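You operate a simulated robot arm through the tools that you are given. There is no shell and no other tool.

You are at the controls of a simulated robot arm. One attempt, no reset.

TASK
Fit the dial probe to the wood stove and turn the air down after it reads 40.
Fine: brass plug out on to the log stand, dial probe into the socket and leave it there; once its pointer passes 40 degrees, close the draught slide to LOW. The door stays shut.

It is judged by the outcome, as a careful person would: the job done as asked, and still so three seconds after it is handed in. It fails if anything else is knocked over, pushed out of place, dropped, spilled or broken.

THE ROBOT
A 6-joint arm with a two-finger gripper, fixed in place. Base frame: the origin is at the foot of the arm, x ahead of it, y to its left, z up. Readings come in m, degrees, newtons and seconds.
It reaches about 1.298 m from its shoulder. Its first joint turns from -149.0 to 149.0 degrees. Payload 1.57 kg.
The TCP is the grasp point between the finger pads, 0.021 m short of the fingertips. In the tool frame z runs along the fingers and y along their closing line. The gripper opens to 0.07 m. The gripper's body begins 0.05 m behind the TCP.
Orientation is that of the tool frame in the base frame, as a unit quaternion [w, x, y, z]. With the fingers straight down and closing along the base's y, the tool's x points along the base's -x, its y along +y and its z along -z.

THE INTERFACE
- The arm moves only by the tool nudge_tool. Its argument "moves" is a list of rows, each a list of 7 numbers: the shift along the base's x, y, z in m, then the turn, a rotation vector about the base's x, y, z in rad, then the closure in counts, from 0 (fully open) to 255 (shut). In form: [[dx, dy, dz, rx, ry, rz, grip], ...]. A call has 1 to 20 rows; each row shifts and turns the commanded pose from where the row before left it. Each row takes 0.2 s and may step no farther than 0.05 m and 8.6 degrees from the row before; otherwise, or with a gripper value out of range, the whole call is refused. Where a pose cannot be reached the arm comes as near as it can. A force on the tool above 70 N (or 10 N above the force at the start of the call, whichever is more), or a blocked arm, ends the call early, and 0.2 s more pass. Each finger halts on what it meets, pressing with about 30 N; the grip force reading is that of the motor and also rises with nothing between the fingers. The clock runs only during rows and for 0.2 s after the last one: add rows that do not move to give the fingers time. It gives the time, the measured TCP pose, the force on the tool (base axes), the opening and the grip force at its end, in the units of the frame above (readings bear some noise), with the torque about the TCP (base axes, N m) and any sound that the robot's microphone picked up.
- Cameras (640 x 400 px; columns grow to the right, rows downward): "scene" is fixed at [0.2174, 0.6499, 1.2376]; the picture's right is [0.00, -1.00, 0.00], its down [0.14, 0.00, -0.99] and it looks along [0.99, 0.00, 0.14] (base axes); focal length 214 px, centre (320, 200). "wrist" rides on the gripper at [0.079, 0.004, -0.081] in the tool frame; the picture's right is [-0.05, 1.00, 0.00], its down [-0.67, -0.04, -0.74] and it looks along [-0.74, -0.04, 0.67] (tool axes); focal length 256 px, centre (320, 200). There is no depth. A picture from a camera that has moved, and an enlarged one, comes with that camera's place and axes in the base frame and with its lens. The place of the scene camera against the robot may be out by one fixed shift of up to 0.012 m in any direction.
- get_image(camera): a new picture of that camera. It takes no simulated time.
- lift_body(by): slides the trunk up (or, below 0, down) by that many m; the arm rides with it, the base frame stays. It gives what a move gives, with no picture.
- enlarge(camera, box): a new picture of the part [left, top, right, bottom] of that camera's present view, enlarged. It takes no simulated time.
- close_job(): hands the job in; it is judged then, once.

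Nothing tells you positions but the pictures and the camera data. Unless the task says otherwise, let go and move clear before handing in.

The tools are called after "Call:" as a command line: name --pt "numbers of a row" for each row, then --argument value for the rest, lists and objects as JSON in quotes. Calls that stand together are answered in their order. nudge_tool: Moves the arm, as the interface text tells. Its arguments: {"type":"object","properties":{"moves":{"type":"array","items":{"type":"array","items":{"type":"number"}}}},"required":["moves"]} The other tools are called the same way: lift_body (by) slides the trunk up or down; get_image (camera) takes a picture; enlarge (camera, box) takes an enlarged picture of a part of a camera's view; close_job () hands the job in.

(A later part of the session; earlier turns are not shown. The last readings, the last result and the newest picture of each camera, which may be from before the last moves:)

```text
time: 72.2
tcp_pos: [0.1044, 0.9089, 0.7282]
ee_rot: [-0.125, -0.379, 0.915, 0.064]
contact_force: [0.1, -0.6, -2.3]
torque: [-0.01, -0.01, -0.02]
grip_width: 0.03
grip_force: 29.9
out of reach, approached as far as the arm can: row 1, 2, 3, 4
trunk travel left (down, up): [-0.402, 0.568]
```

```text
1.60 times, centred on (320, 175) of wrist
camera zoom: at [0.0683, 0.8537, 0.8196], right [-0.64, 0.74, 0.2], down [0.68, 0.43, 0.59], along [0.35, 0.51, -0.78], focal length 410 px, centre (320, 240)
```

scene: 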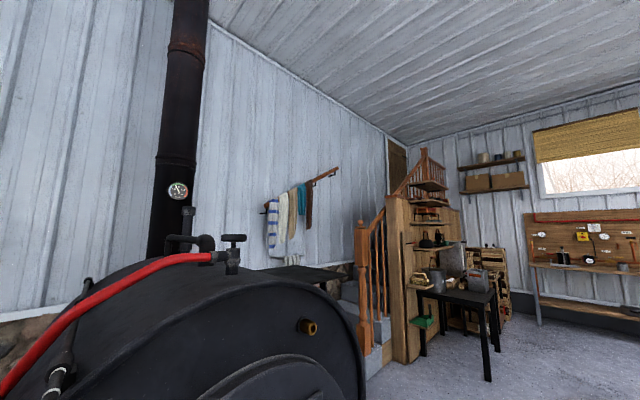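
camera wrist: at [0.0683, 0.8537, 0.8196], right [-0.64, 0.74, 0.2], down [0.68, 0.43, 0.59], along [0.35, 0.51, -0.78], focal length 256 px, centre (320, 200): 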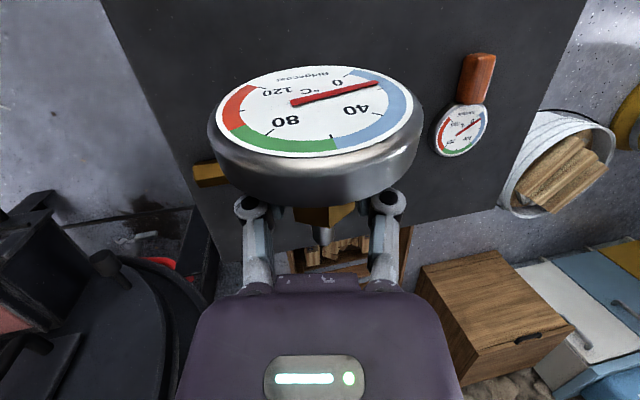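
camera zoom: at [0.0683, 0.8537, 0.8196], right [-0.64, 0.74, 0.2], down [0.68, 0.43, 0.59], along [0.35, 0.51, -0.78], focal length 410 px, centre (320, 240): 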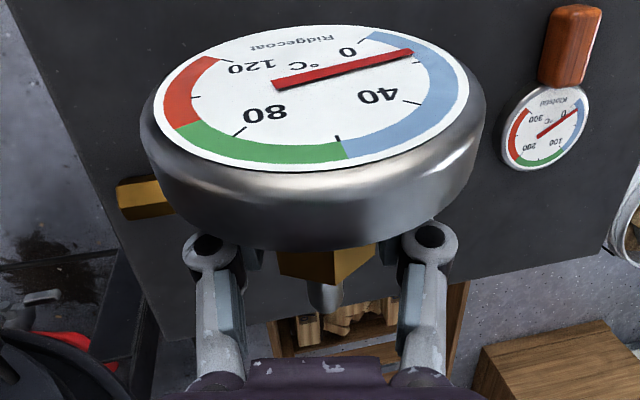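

The wrist picked up a small roll because height is tied to tilt on this arm. I'll command the remaining correction together with the matching height change.

Call:
nudge_tool --pt "0 0 -0.005 -0.0114 -0.1408 0 255" --pt "0 0 -0.003 -0.0114 -0.1408 0 255" --pt "0 0 0 0 0 0 255"

Call:
get_image --camera "wrist"

```text
time: 73.0
tcp_pos: [0.1027, 0.9089, 0.7286]
ee_rot: [-0.125, -0.378, 0.915, 0.064]
contact_force: [0.7, -0.7, -1.1]
torque: [-0.01, -0.04, 0.0]
grip_width: 0.0298
grip_force: 30.1
out of reach, approached as far as the arm can: row 1, 2
trunk travel left (down, up): [-0.402, 0.568]
```

```text
taken
camera wrist: at [0.0684, 0.8537, 0.8196], right [-0.64, 0.74, 0.2], down [0.68, 0.43, 0.59], along [0.35, 0.51, -0.78], focal length 256 px, centre (320, 200)
```

wrist: 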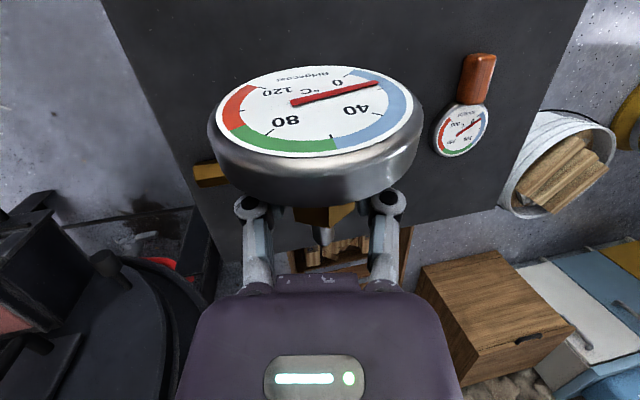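

It seems a wrist limit applies over the stand. I'll carry the probe in its present tilt to the open space in front of the stove and level it there.

Call:
nudge_tool --pt "0.0316 -0.0327 0 0 0 0 255" --pt "0.0316 -0.0327 0 0 0 0 255" --pt "0.0316 -0.0327 0 0 0 0 255" --pt "0.0316 -0.0327 0 0 0 0 255" --pt "0.0316 -0.0327 0 0 0 0 255" --pt "0.0316 -0.0327 0 0 0 0 255" --pt "0.0316 -0.0327 0 0 0 0 255" --pt "0.0316 -0.0327 0 0 0 0 255" --pt "0.0316 -0.0327 0 0 0 0 255" --pt "0.0316 -0.0327 0 0 0 0 255"

Call:
get_image --camera "wrist"

```text
time: 75.2
tcp_pos: [0.4126, 0.5843, 0.7289]
ee_rot: [-0.136, -0.376, 0.913, 0.081]
contact_force: [0.0, 0.4, -1.5]
torque: [0.01, -0.02, 0.0]
grip_width: 0.03
grip_force: 29.6
out of reach, approached as far as the arm can: row 9, 10
trunk travel left (down, up): [-0.402, 0.568]
```

```text
taken
camera wrist: at [0.3815, 0.5279, 0.8215], right [-0.63, 0.74, 0.24], down [0.71, 0.41, 0.57], along [0.33, 0.53, -0.78], focal length 256 px, centre (320, 200)
```

wrist: 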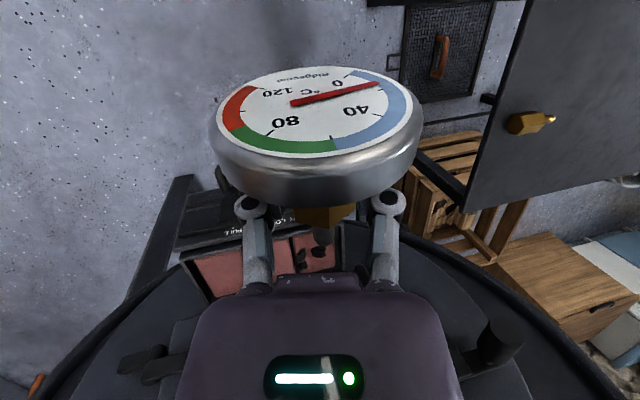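

In open space in front of the stove now; the plug is still lying on the stand. I'll level the probe here.

Call:
nudge_tool --pt "0 0 -0.003 -0.0153 -0.1049 0.0013 255" --pt "0 0 -0.003 -0.0153 -0.1049 0.0013 255" --pt "0 0 -0.003 -0.0153 -0.1049 0.0013 255" --pt "0 0 0 0 0 0 255"

Call:
get_image --camera "wrist"

```text
time: 76.2
tcp_pos: [0.4074, 0.5899, 0.7273]
ee_rot: [-0.106, -0.377, 0.915, 0.099]
contact_force: [-0.4, 0.2, -1.9]
torque: [0.03, 0.02, 0.02]
grip_width: 0.0297
grip_force: 30.0
out of reach, approached as far as the arm can: row 1, 2, 3
trunk travel left (down, up): [-0.402, 0.568]
```

```text
taken
camera wrist: at [0.3702, 0.5288, 0.8154], right [-0.63, 0.73, 0.25], down [0.69, 0.37, 0.62], along [0.36, 0.57, -0.74], focal length 256 px, centre (320, 200)
```

wrist: 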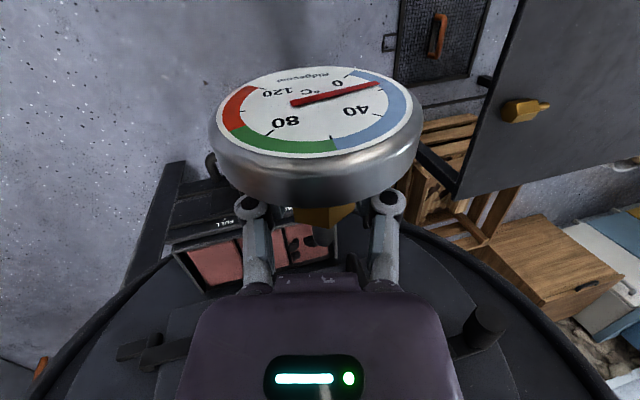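

The wrist is at a joint limit in this posture. Earlier it went fingers-down smoothly via a yaw of ~127°, so I'll retrace that route: rotate to that upright posture here in open space, then yaw back to face the stove.

Call:
nudge_tool --pt "0 0 -0.0007 0.01105 -0.0269 0.1353 255" --pt "0 0 -0.0007 0.01105 -0.0269 0.1353 255" --pt "0 0 -0.0007 0.01105 -0.0269 0.1353 255" --pt "0 0 -0.0007 0.01105 -0.0269 0.1353 255" --pt "0 0 -0.0007 0.01105 -0.0269 0.1353 255" --pt "0 0 -0.0007 0.01105 -0.0269 0.1353 255"

Call:
get_image --camera "wrist"

```text
time: 77.6
tcp_pos: [0.4018, 0.5938, 0.7278]
ee_rot: [-0.105, -0.404, 0.903, 0.1]
contact_force: [0.1, 0.2, -0.8]
torque: [0.01, -0.01, 0.04]
grip_width: 0.0299
grip_force: 30.1
out of reach, approached as far as the arm can: row 1, 2, 3, 4, 5, 6
trunk travel left (down, up): [-0.402, 0.568]
```

```text
taken
camera wrist: at [0.3686, 0.5296, 0.8147], right [-0.67, 0.69, 0.26], down [0.66, 0.41, 0.63], along [0.33, 0.6, -0.73], focal length 256 px, centre (320, 200)
```

wrist: 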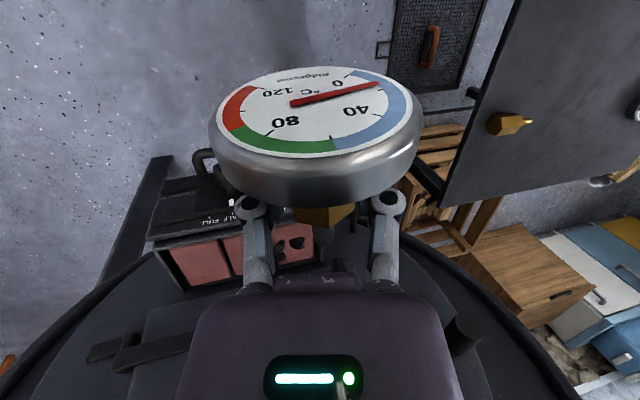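

Positive yaw is blocked, so the free direction is the other way. I'll rotate toward the upright starting orientation (negative yaw) and see if it levels.

Call:
nudge_tool --pt "0 0 -0.0011 -0.0295 -0.031 -0.1193 255" --pt "0 0 -0.0011 -0.0295 -0.031 -0.1193 255" --pt "0 0 -0.0011 -0.0295 -0.031 -0.1193 255" --pt "0 0 -0.0011 -0.0295 -0.031 -0.1193 255" --pt "0 0 -0.0011 -0.0295 -0.031 -0.1193 255" --pt "0 0 -0.0011 -0.0295 -0.031 -0.1193 255" --pt "0 0 -0.0011 -0.0295 -0.031 -0.1193 255"

Call:
get_image --camera "wrist"

Call:
get_image --camera "scene"

```text
time: 79.2
tcp_pos: [0.4058, 0.5909, 0.7275]
ee_rot: [-0.092, -0.001, 0.989, 0.113]
contact_force: [0.1, 0.2, -1.3]
torque: [0.0, -0.02, -0.02]
grip_width: 0.0297
grip_force: 29.8
out of reach, approached as far as the arm can: row 1, 2, 4, 6
trunk travel left (down, up): [-0.402, 0.568]
```

```text
taken
camera wrist: at [0.3423, 0.5747, 0.82], right [0.07, 0.97, 0.21], down [0.79, -0.19, 0.59], along [0.61, 0.13, -0.78], focal length 256 px, centre (320, 200)
```

wrist: 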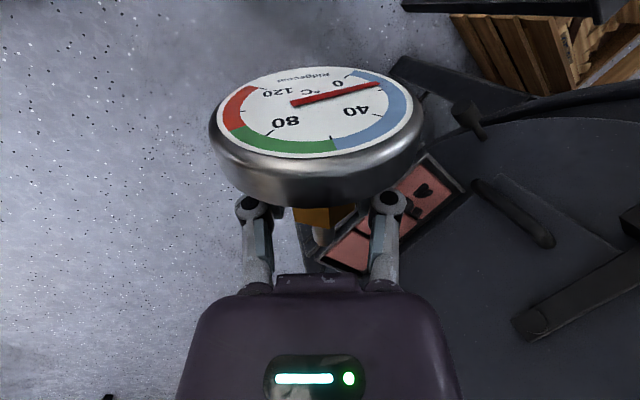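

```text
taken
```

scene: 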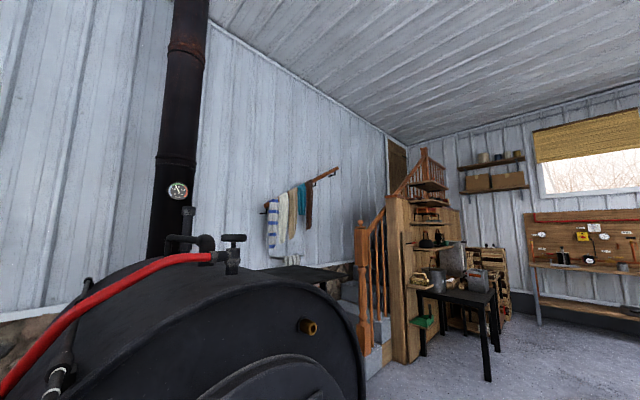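

The camera heading changed but a constant ~17° tilt remains. I'll try a pure tilt to vertical from here.

Call:
nudge_tool --pt "0 0 -0.004 -0.1135 -0.0927 0 255" --pt "0 0 -0.004 -0.1135 -0.0927 0 255" --pt "0 0 0 0 0 0 255"

```text
time: 80.0
tcp_pos: [0.409, 0.5893, 0.7286]
ee_rot: [-0.112, -0.002, 0.99, 0.083]
contact_force: [1.1, -0.6, 0.0]
torque: [0.02, -0.04, 0.02]
grip_width: 0.0298
grip_force: 30.1
out of reach, approached as far as the arm can: row 1, 2
trunk travel left (down, up): [-0.402, 0.568]
```

It's a wrist posture issue: I need to unwind the path I took (through the horizontal poses) to get back to the posture that can point straight down. I'll do this in open space, first back to the level heading-135° pose.

Call:
nudge_tool --pt "0 0 0.0177 0.0399 0.1307 -0.0538 255" --pt "0 0 0.0177 0.0399 0.1307 -0.0538 255" --pt "0 0 0.0177 0.0399 0.1307 -0.0538 255" --pt "0 0 0.0177 0.0399 0.1307 -0.0538 255" --pt "0 0 0.0177 0.0399 0.1307 -0.0538 255" --pt "0 0 0.0177 0.0399 0.1307 -0.0538 255" --pt "0 0 0.0177 0.0399 0.1307 -0.0538 255" --pt "0 0 0.0177 0.0399 0.1307 -0.0538 255" --pt "0 0 0.0177 0.0399 0.1307 -0.0538 255" --pt "0 0 0.0177 0.0399 0.1307 -0.0538 255"

Call:
get_image --camera "wrist"

Call:
get_image --camera "scene"

```text
time: 82.2
tcp_pos: [0.409, 0.5901, 0.9069]
ee_rot: [0.654, -0.271, -0.653, -0.271]
contact_force: [-0.3, 0.7, -1.2]
torque: [0.0, 0.03, -0.05]
grip_width: 0.0301
grip_force: 30.3
out of reach, approached as far as the arm can: row 1, 2, 3, 6, 7, 8, 9, 10
trunk travel left (down, up): [-0.402, 0.568]
```

```text
taken
camera wrist: at [0.4686, 0.5344, 0.9848], right [0.71, 0.71, -0.05], down [0.5, -0.55, -0.67], along [-0.5, 0.44, -0.74], focal length 256 px, centre (320, 200)
```

wrist: 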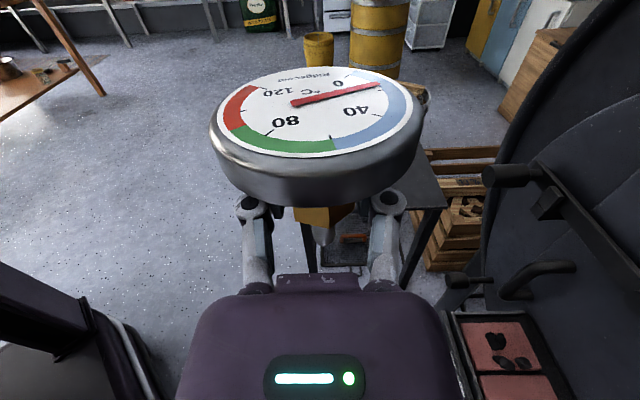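

```text
taken
```

scene: 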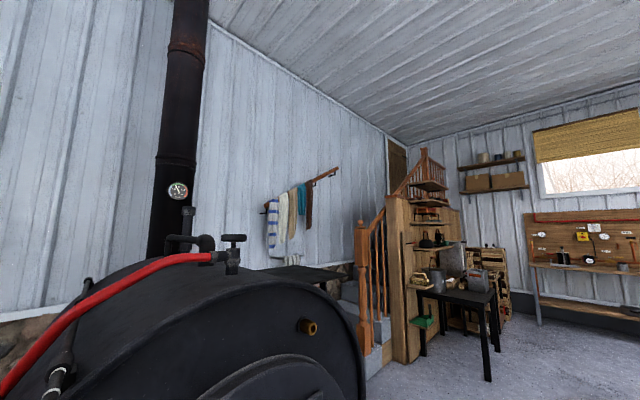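

Back in the level heading-135° pose with the probe secure. Next I'll yaw to heading 45°.

Call:
nudge_tool --pt "0 0 0 0 0 -0.1428 255" --pt "0 0 0 0 0 -0.1428 255" --pt "0 0 0 0 0 -0.1428 255" --pt "0 0 0 0 0 -0.1428 255" --pt "0 0 0 0 0 -0.1428 255" --pt "0 0 0 0 0 -0.1428 255" --pt "0 0 0 0 0 -0.1428 255" --pt "0 0 0 0 0 -0.1428 255" --pt "0 0 0 0 0 -0.1428 255" --pt "0 0 0 0 0 -0.1428 255" --pt "0 0 0 0 0 -0.1428 255"

Call:
get_image --camera "scene"

```text
time: 84.6
tcp_pos: [0.4083, 0.5897, 0.9077]
ee_rot: [-0.27, 0.653, 0.271, 0.654]
contact_force: [0.0, -0.6, -1.3]
torque: [0.0, 0.01, -0.03]
grip_width: 0.0302
grip_force: 30.4
trunk travel left (down, up): [-0.402, 0.568]
```

```text
taken
```

scene: 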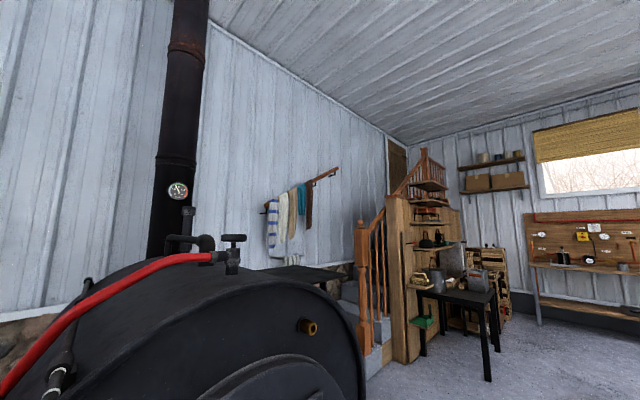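

Now the reverse of my original tilt: rotate down to fingers-vertical.

Call:
nudge_tool --pt "0 0 -0.0124 0.0043 0.1149 -0.0842 255" --pt "0 0 -0.0124 0.0043 0.1149 -0.0842 255" --pt "0 0 -0.0124 0.0043 0.1149 -0.0842 255" --pt "0 0 -0.0124 0.0043 0.1149 -0.0842 255" --pt "0 0 -0.0124 0.0043 0.1149 -0.0842 255" --pt "0 0 -0.0124 0.0043 0.1149 -0.0842 255" --pt "0 0 -0.0124 0.0043 0.1149 -0.0842 255" --pt "0 0 -0.0124 0.0043 0.1149 -0.0842 255" --pt "0 0 -0.0124 0.0043 0.1149 -0.0842 255" --pt "0 0 -0.0124 0.0043 0.1149 -0.0842 255" --pt "0 0 -0.0124 0.0043 0.1149 -0.0842 255" --pt "0 0 -0.0124 0.0043 0.1149 -0.0842 255" --pt "0 0 -0.0124 0.0043 0.1149 -0.0842 255" --pt "0 0 -0.0124 0.0043 0.1149 -0.0842 255" --pt "0 0 -0.0124 0.0043 0.1149 -0.0842 255"

Call:
get_image --camera "wrist"

```text
time: 87.8
tcp_pos: [0.4081, 0.5904, 0.7205]
ee_rot: [0.0, 0.909, -0.416, 0.001]
contact_force: [-0.9, -0.4, -1.5]
torque: [0.04, -0.06, 0.03]
grip_width: 0.0302
grip_force: 29.5
out of reach, approached as far as the arm can: row 2, 3, 4, 5, 6, 7, 9, 12, 13, 14, 15
trunk travel left (down, up): [-0.402, 0.568]
```

```text
taken
camera wrist: at [0.4565, 0.5267, 0.8004], right [-0.79, -0.61, 0.0], down [-0.41, 0.53, 0.74], along [-0.45, 0.59, -0.67], focal length 256 px, centre (320, 200)
```

wrist: 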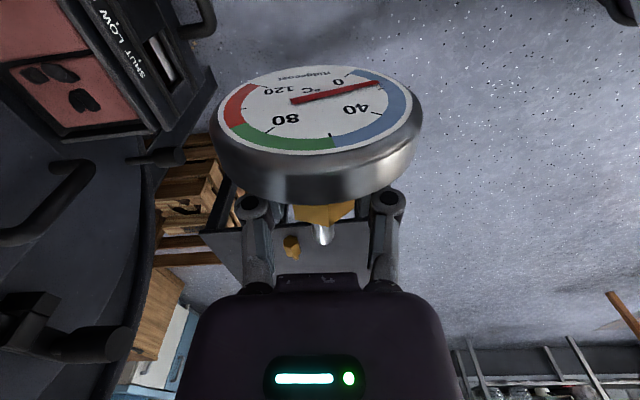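

Fingers are vertical again with the probe secure. Now yaw back so the stem points along the stove normal (45°).

Call:
nudge_tool --pt "0 0 0 0 0 -0.1361 255" --pt "0 0 0 0 0 -0.1361 255" --pt "0 0 0 0 0 -0.1361 255" --pt "0 0 0 0 0 -0.1361 255" --pt "0 0 0 0 0 -0.1361 255" --pt "0 0 0 0 0 -0.1361 255" --pt "0 0 0 0 0 -0.1361 255" --pt "0 0 0 0 0 -0.1361 255" --pt "0 0 0 0 0 -0.1361 255" --pt "0 0 0 0 0 -0.1361 255" --pt "0 0 0 0 0 -0.1361 255"

Call:
get_image --camera "wrist"

```text
time: 90.2
tcp_pos: [0.4085, 0.5897, 0.7199]
ee_rot: [-0.001, -0.382, 0.924, -0.001]
contact_force: [0.0, 0.0, -0.4]
torque: [-0.01, -0.01, -0.01]
grip_width: 0.0303
grip_force: 30.3
trunk travel left (down, up): [-0.402, 0.568]
```

```text
taken
camera wrist: at [0.3487, 0.5366, 0.8005], right [-0.67, 0.74, 0.0], down [0.5, 0.45, 0.74], along [0.56, 0.5, -0.67], focal length 256 px, centre (320, 200)
```

wrist: 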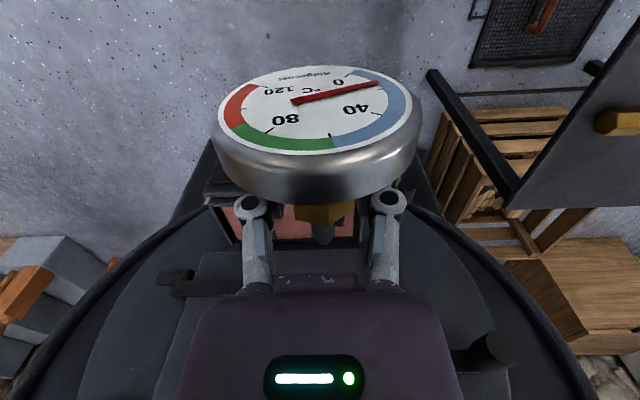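

The hand is vertical at azimuth 45°, probe stem pointing at the stove. I'll zoom in to measure exactly how the probe sits in the fingers.

Call:
enlarge --camera "wrist" --box '[260, 150, 380, 260]'

Call:
enlarge --camera "wrist" --box '[190, 50, 450, 260]'

```text
3.64 times, centred on (320, 205) of wrist
camera zoom: at [0.3487, 0.5366, 0.8005], right [-0.67, 0.74, 0.0], down [0.5, 0.45, 0.74], along [0.56, 0.5, -0.67], focal length 931 px, centre (320, 182)
```

zoom: 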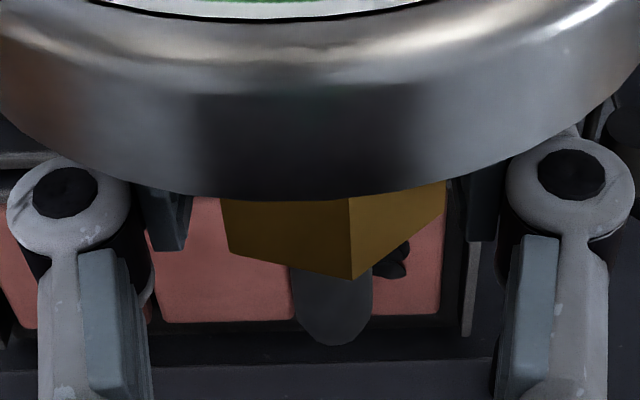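

```text
1.90 times, centred on (320, 155) of wrist
camera zoom: at [0.3487, 0.5366, 0.8005], right [-0.67, 0.74, 0.0], down [0.5, 0.45, 0.74], along [0.56, 0.5, -0.67], focal length 488 px, centre (320, 286)
```

zoom: 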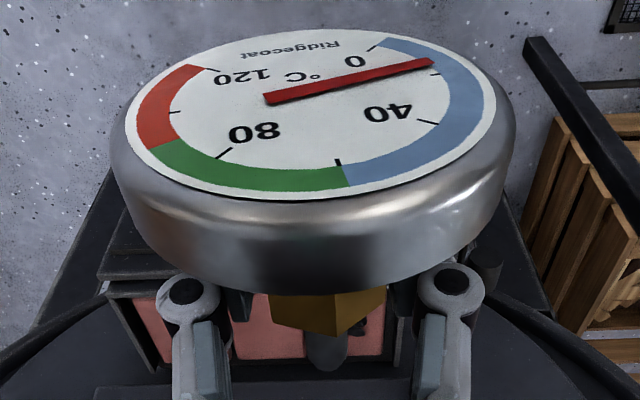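

The probe sits in the grip with its stem about 2° nose-up and <1° off in yaw; I'll correct both. Then I'll shift sideways in front of the socket, staying well back from the stove.

Call:
nudge_tool --pt "0 0 0 -0.0272 0.0272 0.014 255" --pt "0.0279 -0.0279 0 0 0 0 255" --pt "0.0279 -0.0279 0 0 0 0 255" --pt "0.0279 -0.0279 0 0 0 0 255" --pt "0.0279 -0.0279 0 0 0 0 255" --pt "0.0279 -0.0279 0 0 0 0 255" --pt "0 0 0 0 0 0 255"

Call:
lift_body --by 0.283

Call:
get_image --camera "scene"

Call:
get_image --camera "wrist"

```text
time: 91.8
tcp_pos: [0.5486, 0.4514, 0.7211]
ee_rot: [-0.018, -0.39, 0.921, -0.008]
contact_force: [0.3, -0.3, -1.9]
torque: [0.03, -0.01, 0.04]
grip_width: 0.0301
grip_force: 30.7
trunk travel left (down, up): [-0.402, 0.568]
```

```text
time: 94.6
tcp_pos: [0.5473, 0.451, 1.0025]
ee_rot: [-0.018, -0.389, 0.921, -0.009]
contact_force: [0.2, 0.0, -0.7]
torque: [-0.01, -0.01, -0.01]
grip_width: 0.0302
grip_force: 30.0
trunk travel left (down, up): [-0.685, 0.285]
```

```text
taken
```

scene: 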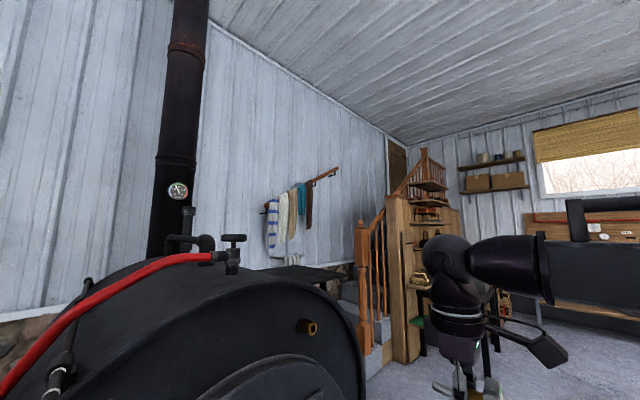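

```text
taken
camera wrist: at [0.4912, 0.3999, 1.0866], right [-0.68, 0.73, 0.0], down [0.51, 0.48, 0.72], along [0.53, 0.49, -0.7], focal length 256 px, centre (320, 200)
```

wrist: 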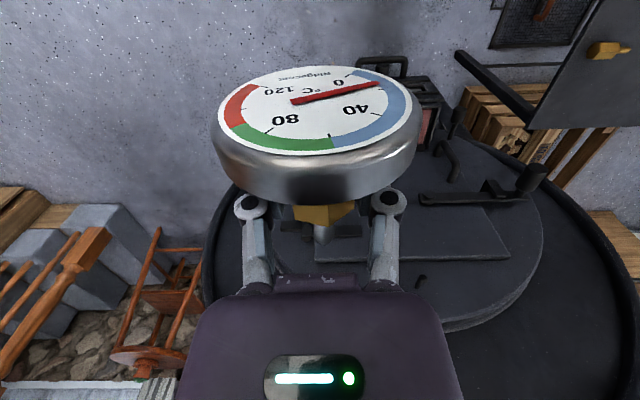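

The probe is level and in front of the socket at the right height. I'll zoom the scene view to judge how much room the palm needs near the stove's rim.

Call:
enlarge --camera "scene" --box '[280, 220, 580, 400]'

Call:
enlarge --camera "scene" --box '[230, 260, 380, 380]'

```text
2.13 times, centred on (430, 310) of scene
camera zoom: at [0.2174, 0.6499, 1.2376], right [0.0, -1.0, 0.0], down [0.14, 0.0, -0.99], along [0.99, 0.0, 0.14], focal length 458 px, centre (85, -35)
```

zoom: 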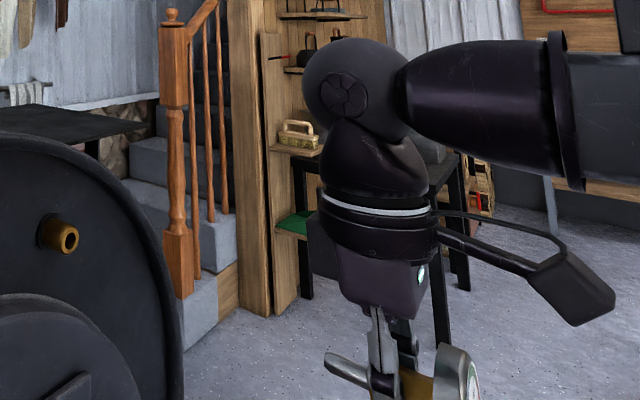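

```text
3.33 times, centred on (305, 320) of scene
camera zoom: at [0.2174, 0.6499, 1.2376], right [0.0, -1.0, 0.0], down [0.14, 0.0, -0.99], along [0.99, 0.0, 0.14], focal length 715 px, centre (370, -200)
```

zoom: 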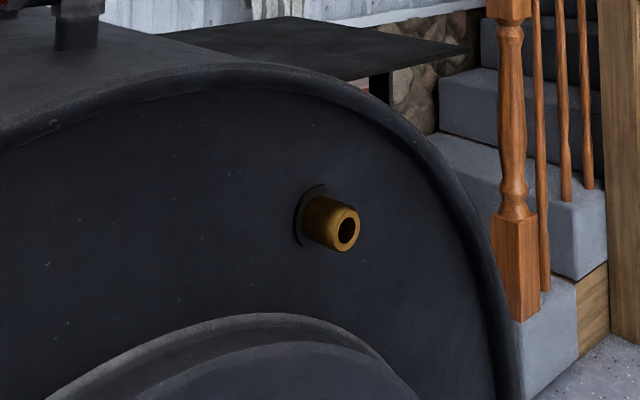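

The wrist ring (about 40 mm radius) sits level with the stove's rim bead, so with vertical fingers I can insert roughly two thirds of the stem. I'll then release upward and push the dial home with closed fingers. First I'll advance until the tip is ~4 cm short of the socket.

Call:
nudge_tool --pt "0.0325 0.0305 0 0 0 0 255" --pt "0.0315 0.0315 0 0 0 0 255" --pt "0.0315 0.0315 0 0 0 0 255" --pt "0.0315 0.0315 0 0 0 0 255" --pt "0.0315 0.0315 0 0 0 0 255" --pt "0 0 0 0 0 0 255"

Call:
get_image --camera "wrist"

Call:
enlarge --camera "scene" --box '[230, 200, 430, 400]'

Call:
enlarge --camera "wrist" --box '[240, 160, 400, 290]'

```text
time: 96.0
tcp_pos: [0.7073, 0.609, 1.0037]
ee_rot: [-0.018, -0.389, 0.921, -0.009]
contact_force: [-0.2, -1.5, -1.2]
torque: [0.04, 0.0, -0.01]
grip_width: 0.03
grip_force: 30.0
trunk travel left (down, up): [-0.685, 0.285]
```

```text
taken
camera wrist: at [0.6509, 0.5564, 1.0868], right [-0.68, 0.73, 0.0], down [0.51, 0.48, 0.72], along [0.53, 0.49, -0.7], focal length 256 px, centre (320, 200)
```

wrist: 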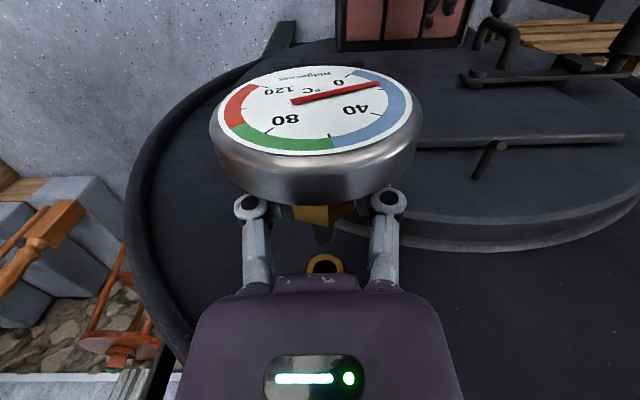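

```text
2.00 times, centred on (330, 300) of scene
camera zoom: at [0.2174, 0.6499, 1.2376], right [0.0, -1.0, 0.0], down [0.14, 0.0, -0.99], along [0.99, 0.0, 0.14], focal length 429 px, centre (300, 0)
```

zoom: 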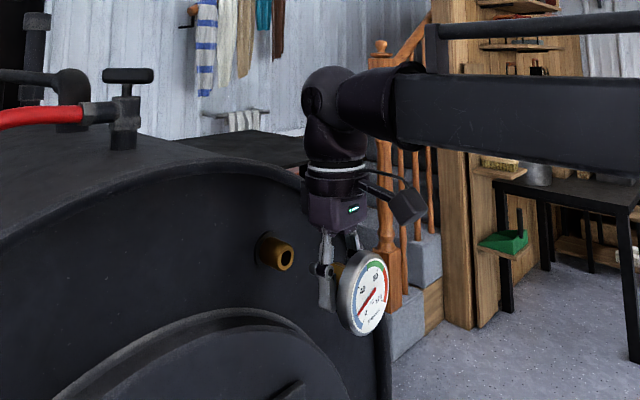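

```text
3.08 times, centred on (320, 225) of wrist
camera zoom: at [0.6509, 0.5564, 1.0868], right [-0.68, 0.73, 0.0], down [0.51, 0.48, 0.72], along [0.53, 0.49, -0.7], focal length 788 px, centre (320, 123)
```

zoom: 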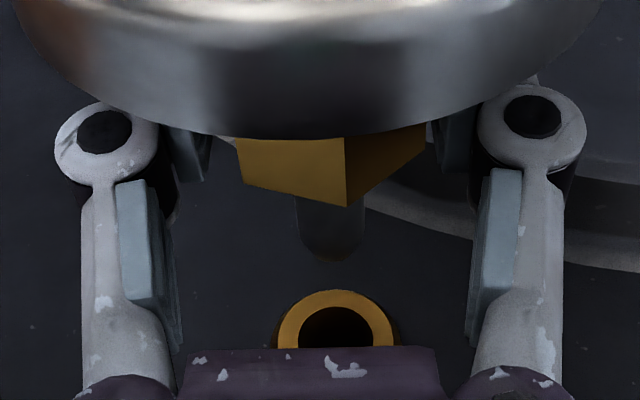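

The socket mouth is visible right beyond the stem tip, and the projections agree within about 1 mm. I'll advance to about 1 cm short and check again.

Call:
nudge_tool --pt "0.01 0.01 0 0 0 0 255" --pt "0.009 0.009 0 0 0 0 255" --pt "0 0 0 0 0 0 255"

Call:
enlarge --camera "wrist" --box '[240, 160, 400, 290]'

Call:
enlarge --camera "scene" --box '[280, 260, 400, 360]'

```text
time: 96.8
tcp_pos: [0.7261, 0.6276, 1.004]
ee_rot: [-0.018, -0.389, 0.921, -0.008]
contact_force: [0.6, 0.7, -1.2]
torque: [0.02, -0.03, 0.0]
grip_width: 0.0301
grip_force: 29.5
trunk travel left (down, up): [-0.685, 0.285]
```

```text
3.08 times, centred on (320, 225) of wrist
camera zoom: at [0.6691, 0.5763, 1.0866], right [-0.68, 0.73, 0.0], down [0.51, 0.48, 0.72], along [0.53, 0.49, -0.7], focal length 788 px, centre (320, 123)
```

zoom: 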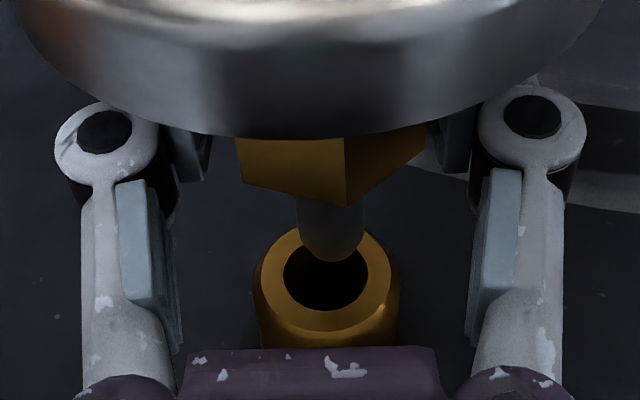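

```text
4.00 times, centred on (340, 310) of scene
camera zoom: at [0.2174, 0.6499, 1.2376], right [0.0, -1.0, 0.0], down [0.14, 0.0, -0.99], along [0.99, 0.0, 0.14], focal length 858 px, centre (240, -240)
```

zoom: 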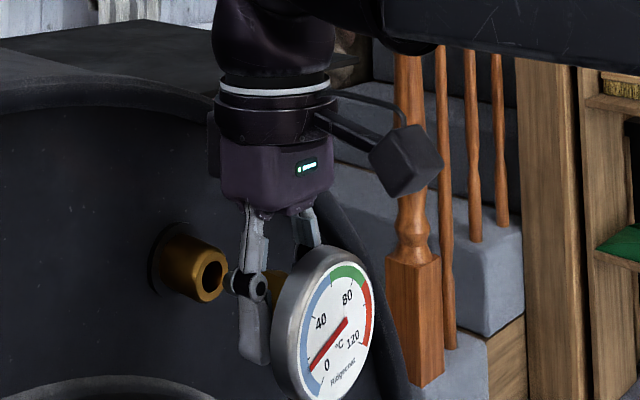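

The stem tip is ~1 cm from the mouth, about 1 mm off to the side. I'll take tighter views to check height and pitch before entering.

Call:
enlarge --camera "scene" --box '[310, 310, 390, 370]'

Call:
enlarge --camera "wrist" --box '[285, 205, 365, 275]'

```text
6.67 times, centred on (350, 340) of scene
camera zoom: at [0.2174, 0.6499, 1.2376], right [0.0, -1.0, 0.0], down [0.14, 0.0, -0.99], along [0.99, 0.0, 0.14], focal length 1430 px, centre (120, -733)
```

zoom: 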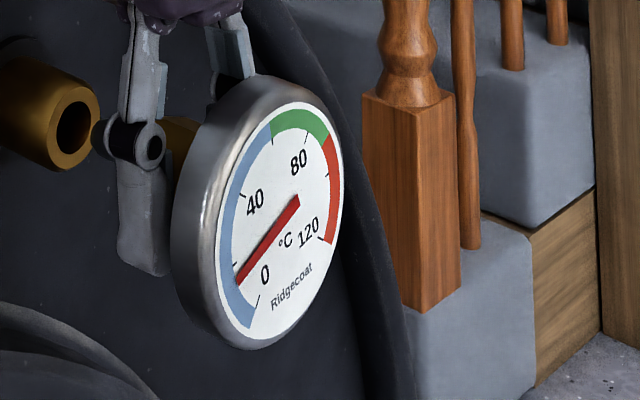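

```text
5.71 times, centred on (325, 240) of wrist
camera zoom: at [0.6691, 0.5763, 1.0866], right [-0.68, 0.73, 0.0], down [0.51, 0.48, 0.72], along [0.53, 0.49, -0.7], focal length 1463 px, centre (291, -29)
```

zoom: 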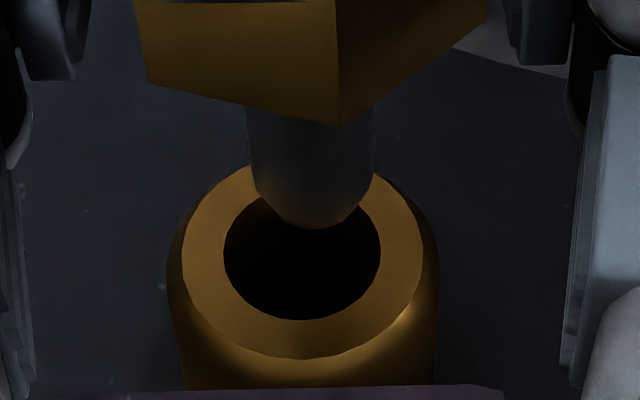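

Height agrees with the socket within ~1 mm and the bore has ~2 mm clearance all round. I'll shift 1 mm sideways and enter slowly, watching the force.

Call:
nudge_tool --pt "0.0008 -0.0008 0 0 0 0 255" --pt "0.0028 0.0028 0 0 0 0 255" --pt "0.0028 0.0028 0 0 0 0 255" --pt "0.0028 0.0028 0 0 0 0 255" --pt "0.0028 0.0028 0 0 0 0 255"

Call:
enlarge --camera "wrist" --box '[285, 205, 365, 275]'

```text
time: 98.0
tcp_pos: [0.7373, 0.6365, 1.0031]
ee_rot: [-0.019, -0.389, 0.921, -0.009]
contact_force: [-2.7, -2.5, -1.8]
torque: [0.02, 0.01, -0.01]
grip_width: 0.0303
grip_force: 29.7
trunk travel left (down, up): [-0.685, 0.285]
```

```text
5.71 times, centred on (325, 240) of wrist
camera zoom: at [0.681, 0.5851, 1.0868], right [-0.68, 0.73, 0.0], down [0.51, 0.48, 0.72], along [0.53, 0.49, -0.7], focal length 1463 px, centre (291, -29)
```

zoom: 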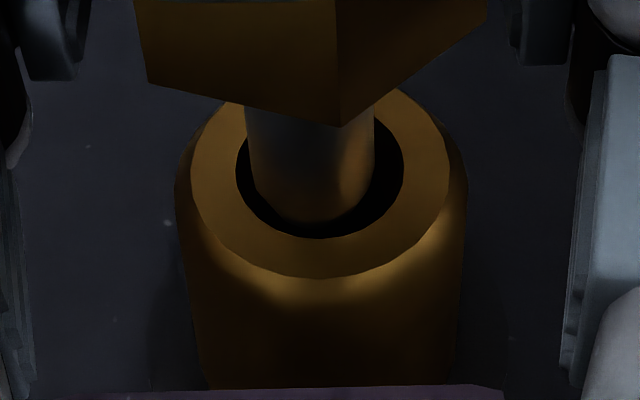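

The stem tip is at the hole, about 1 mm left of centre with heights matching. I'll re-centre by 1 mm and continue in slowly.

Call:
nudge_tool --pt "-0.0007 0.0007 0 0 0 0 255" --pt "0.0024 0.0024 0 0 0 0 255" --pt "0.0024 0.0024 0 0 0 0 255" --pt "0.0024 0.0024 0 0 0 0 255"

Call:
enlarge --camera "wrist" --box '[285, 205, 365, 275]'

Call:
enlarge --camera "scene" --box '[250, 240, 390, 360]'

```text
time: 99.0
tcp_pos: [0.7421, 0.6414, 1.0058]
ee_rot: [-0.019, -0.389, 0.921, -0.009]
contact_force: [-17.7, -25.6, -3.9]
torque: [-0.06, -0.03, -0.15]
grip_width: 0.0308
grip_force: 29.9
trunk travel left (down, up): [-0.685, 0.285]
```

```text
5.71 times, centred on (325, 240) of wrist
camera zoom: at [0.6853, 0.5908, 1.0892], right [-0.68, 0.73, 0.0], down [0.51, 0.48, 0.72], along [0.53, 0.48, -0.7], focal length 1463 px, centre (291, -29)
```

zoom: 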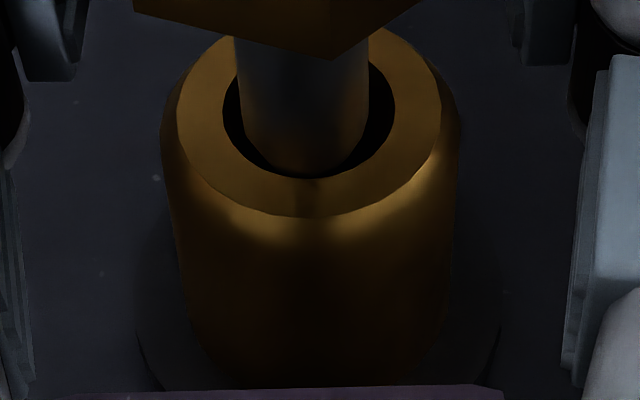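

```text
3.33 times, centred on (320, 300) of scene
camera zoom: at [0.2174, 0.6499, 1.2376], right [0.0, -1.0, 0.0], down [0.14, 0.0, -0.99], along [0.99, 0.0, 0.14], focal length 715 px, centre (320, -133)
```

zoom: 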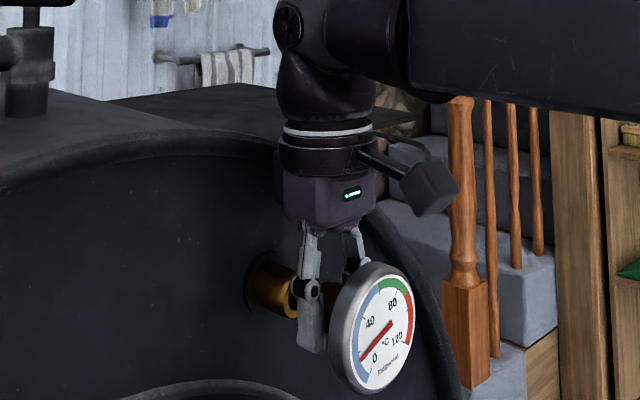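

The stem tip caught the mouth's edge (31 N) and the probe shifted slightly in the fingers. I'll back off a few millimetres and re-measure.

Call:
nudge_tool --pt "-0.0035 -0.0035 0 0 0 0 255" --pt "-0.0035 -0.0035 0 0 0 0 255" --pt "-0.0035 -0.0035 0 0 0 0 255" --pt "0 0 0 0 0 0 255"

Call:
get_image --camera "wrist"

Call:
enlarge --camera "wrist" --box '[285, 195, 365, 265]'

Call:
enlarge --camera "wrist" --box '[190, 50, 450, 260]'

Call:
enlarge --camera "scene" --box '[310, 310, 390, 370]'

```text
time: 100.0
tcp_pos: [0.7337, 0.6356, 1.0038]
ee_rot: [-0.018, -0.39, 0.921, -0.009]
contact_force: [0.0, 0.1, -0.7]
torque: [0.05, -0.02, 0.02]
grip_width: 0.03
grip_force: 30.0
trunk travel left (down, up): [-0.685, 0.285]
```

```text
taken
camera wrist: at [0.677, 0.5834, 1.0866], right [-0.68, 0.73, 0.0], down [0.51, 0.47, 0.72], along [0.53, 0.49, -0.7], focal length 256 px, centre (320, 200)
```

wrist: 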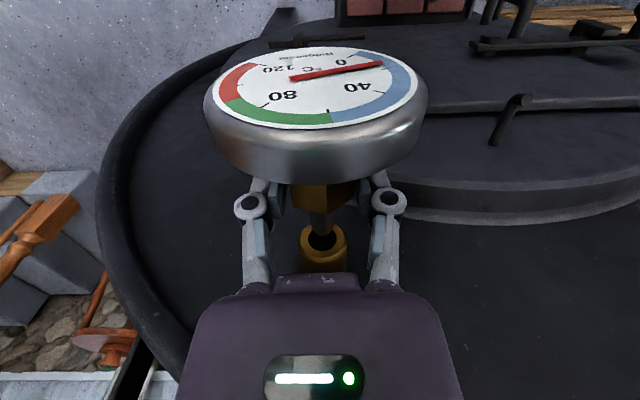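

```text
5.71 times, centred on (325, 230) of wrist
camera zoom: at [0.677, 0.5834, 1.0866], right [-0.68, 0.73, 0.0], down [0.51, 0.47, 0.72], along [0.53, 0.49, -0.7], focal length 1463 px, centre (291, 29)
```

zoom: 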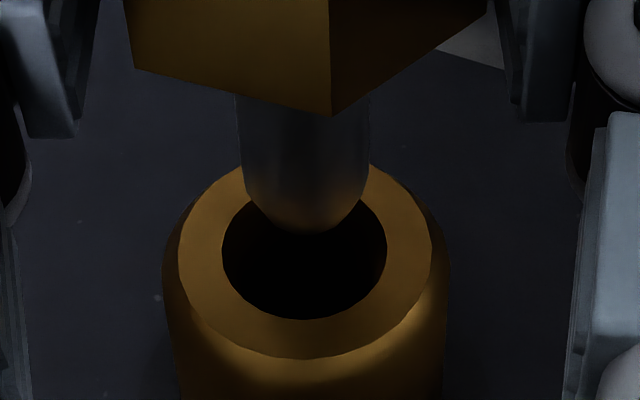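

```text
1.90 times, centred on (320, 155) of wrist
camera zoom: at [0.677, 0.5834, 1.0866], right [-0.68, 0.73, 0.0], down [0.51, 0.47, 0.72], along [0.53, 0.49, -0.7], focal length 488 px, centre (320, 286)
```

zoom: 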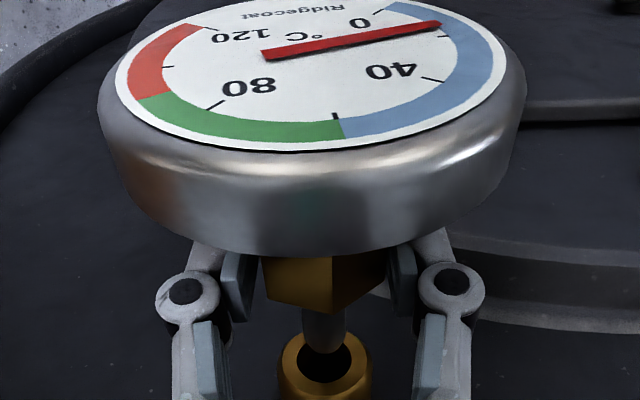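

```text
6.67 times, centred on (350, 340) of scene
camera zoom: at [0.2174, 0.6499, 1.2376], right [0.0, -1.0, 0.0], down [0.14, 0.0, -0.99], along [0.99, 0.0, 0.14], focal length 1430 px, centre (120, -733)
```

zoom: 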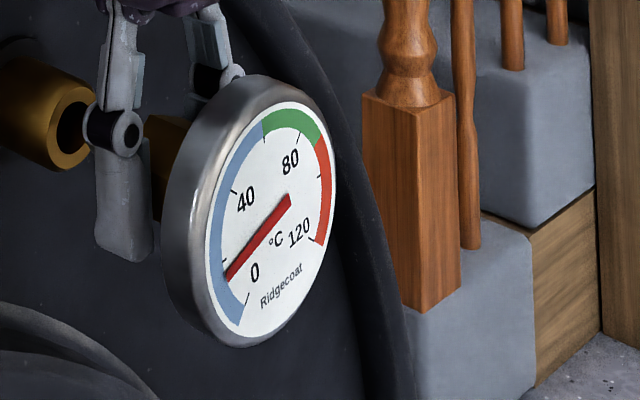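

The probe slid back ~6 mm in the grip but kept its pitch. The contact direction and silhouette say the tip was 2–3 mm too high, catching the upper lip. I'll lower by 2.5 mm and look again.

Call:
lift_body --by -0.0025

Call:
nudge_tool --pt "0.0028 0.0028 0 0 0 0 255" --pt "0.0028 0.0028 0 0 0 0 255" --pt "0 0 0 0 0 0 255"

Call:
enlarge --camera "wrist" --box '[285, 195, 365, 265]'

```text
time: 100.5
tcp_pos: [0.7347, 0.6357, 1.0015]
ee_rot: [-0.019, -0.389, 0.921, -0.008]
contact_force: [0.4, 0.3, -1.1]
torque: [0.01, -0.03, -0.01]
grip_width: 0.0302
grip_force: 29.6
trunk travel left (down, up): [-0.682, 0.288]
```

```text
time: 101.3
tcp_pos: [0.7392, 0.6408, 1.0005]
ee_rot: [-0.018, -0.389, 0.921, -0.009]
contact_force: [-1.1, -0.3, -0.1]
torque: [0.02, -0.02, 0.03]
grip_width: 0.03
grip_force: 29.8
trunk travel left (down, up): [-0.682, 0.288]
```

```text
5.71 times, centred on (325, 230) of wrist
camera zoom: at [0.6823, 0.589, 1.0841], right [-0.68, 0.73, 0.0], down [0.51, 0.48, 0.72], along [0.53, 0.49, -0.7], focal length 1463 px, centre (291, 29)
```

zoom: 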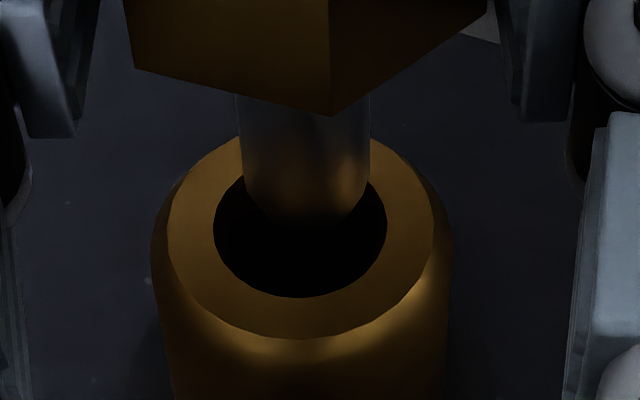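

Now the tip points into the hole with even margins and no contact force. Advancing in small steps again.

Call:
nudge_tool --pt "0.0018 0.0018 0 0 0 0 255" --pt "0.0018 0.0018 0 0 0 0 255" --pt "0.0018 0.0018 0 0 0 0 255"

Call:
enlarge --camera "wrist" --box '[285, 195, 365, 265]'

```text
time: 102.2
tcp_pos: [0.7448, 0.6446, 1.0016]
ee_rot: [-0.018, -0.389, 0.921, -0.008]
contact_force: [1.1, -1.4, -0.7]
torque: [-0.01, -0.03, -0.02]
grip_width: 0.0303
grip_force: 30.1
trunk travel left (down, up): [-0.682, 0.288]
```

```text
5.71 times, centred on (325, 230) of wrist
camera zoom: at [0.6878, 0.594, 1.0842], right [-0.68, 0.73, 0.0], down [0.51, 0.48, 0.72], along [0.53, 0.49, -0.7], focal length 1463 px, centre (291, 29)
```

zoom: 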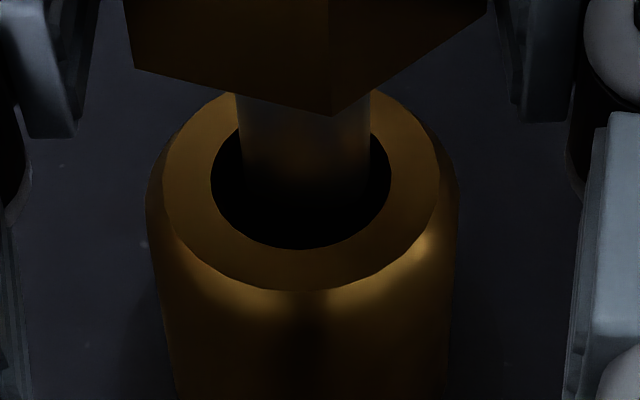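

The stem is inside the bore with no contact force. I'll continue a little deeper and check the wrist ring's clearance to the rim in the scene view.

Call:
nudge_tool --pt "0.002 0.002 0 0 0 0 255" --pt "0.002 0.002 0 0 0 0 255" --pt "0.002 0.002 0 0 0 0 255"

Call:
enlarge --camera "wrist" --box '[285, 195, 365, 265]'

Call:
enlarge --camera "scene" --box '[280, 230, 390, 320]'

```text
time: 103.0
tcp_pos: [0.7506, 0.6534, 1.001]
ee_rot: [-0.018, -0.389, 0.921, -0.008]
contact_force: [0.5, -0.4, -0.6]
torque: [0.06, -0.05, 0.0]
grip_width: 0.0302
grip_force: 30.8
trunk travel left (down, up): [-0.682, 0.288]
```

```text
5.71 times, centred on (325, 230) of wrist
camera zoom: at [0.6938, 0.5999, 1.0842], right [-0.68, 0.73, 0.0], down [0.51, 0.48, 0.72], along [0.53, 0.49, -0.7], focal length 1463 px, centre (291, 29)
```

zoom: 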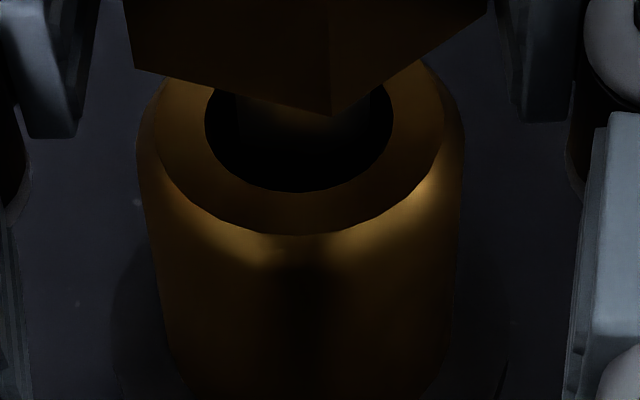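

```text
4.44 times, centred on (335, 275) of scene
camera zoom: at [0.2174, 0.6499, 1.2376], right [0.0, -1.0, 0.0], down [0.14, 0.0, -0.99], along [0.99, 0.0, 0.14], focal length 953 px, centre (253, -133)
```

zoom: 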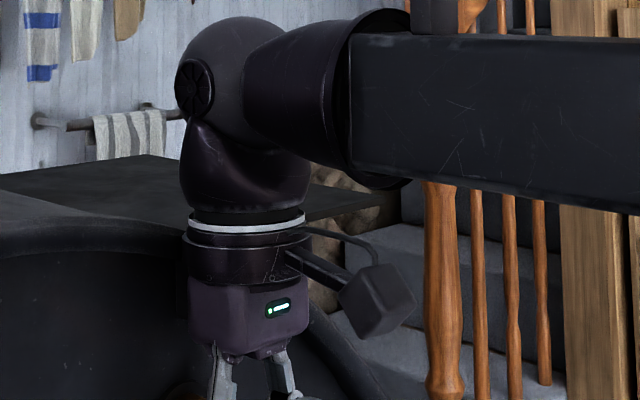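

No force at all, with the stem ~13 mm in. I'll carry on in 2 mm steps, watching force and torque for any rim contact.

Call:
nudge_tool --pt "0.0015 0.0015 0 0 0 0 255" --pt "0.0015 0.0015 0 0 0 0 255"

Call:
nudge_tool --pt "0.0015 0.0015 0 0 0 0 255" --pt "0 0 0 0 0 0 255"

Call:
enlarge --camera "scene" --box '[270, 240, 350, 300]'

Call:
enlarge --camera "wrist" --box '[240, 160, 400, 290]'

```text
time: 103.5
tcp_pos: [0.7537, 0.6535, 1.0011]
ee_rot: [-0.017, -0.389, 0.921, -0.009]
contact_force: [0.7, -1.5, 0.5]
torque: [0.02, -0.05, -0.05]
grip_width: 0.0301
grip_force: 29.8
trunk travel left (down, up): [-0.682, 0.288]
```

```text
time: 104.2
tcp_pos: [0.7545, 0.656, 1.001]
ee_rot: [-0.018, -0.388, 0.921, -0.009]
contact_force: [1.0, -1.7, 0.6]
torque: [0.06, -0.07, -0.04]
grip_width: 0.0303
grip_force: 29.8
trunk travel left (down, up): [-0.682, 0.288]
```

```text
6.67 times, centred on (310, 270) of scene
camera zoom: at [0.2174, 0.6499, 1.2376], right [0.0, -1.0, 0.0], down [0.14, 0.0, -0.99], along [0.99, 0.0, 0.14], focal length 1430 px, centre (387, -267)
```

zoom: 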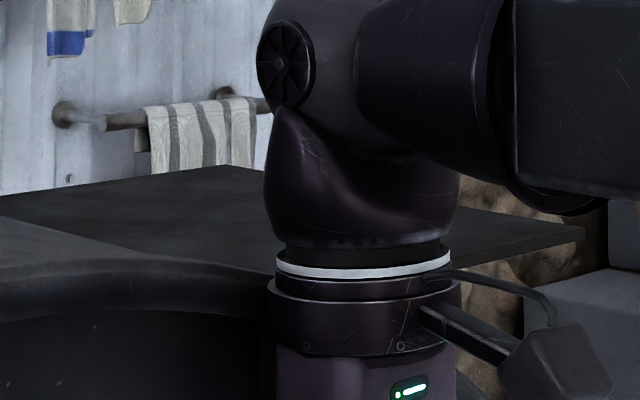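

```text
3.08 times, centred on (320, 225) of wrist
camera zoom: at [0.6981, 0.6046, 1.0843], right [-0.68, 0.73, 0.0], down [0.51, 0.48, 0.72], along [0.53, 0.49, -0.7], focal length 788 px, centre (320, 123)
```

zoom: 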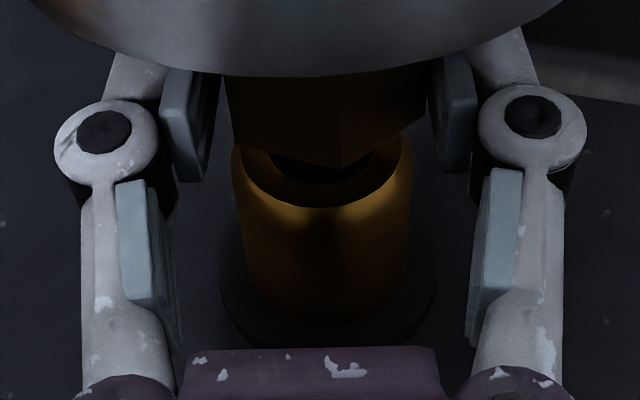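

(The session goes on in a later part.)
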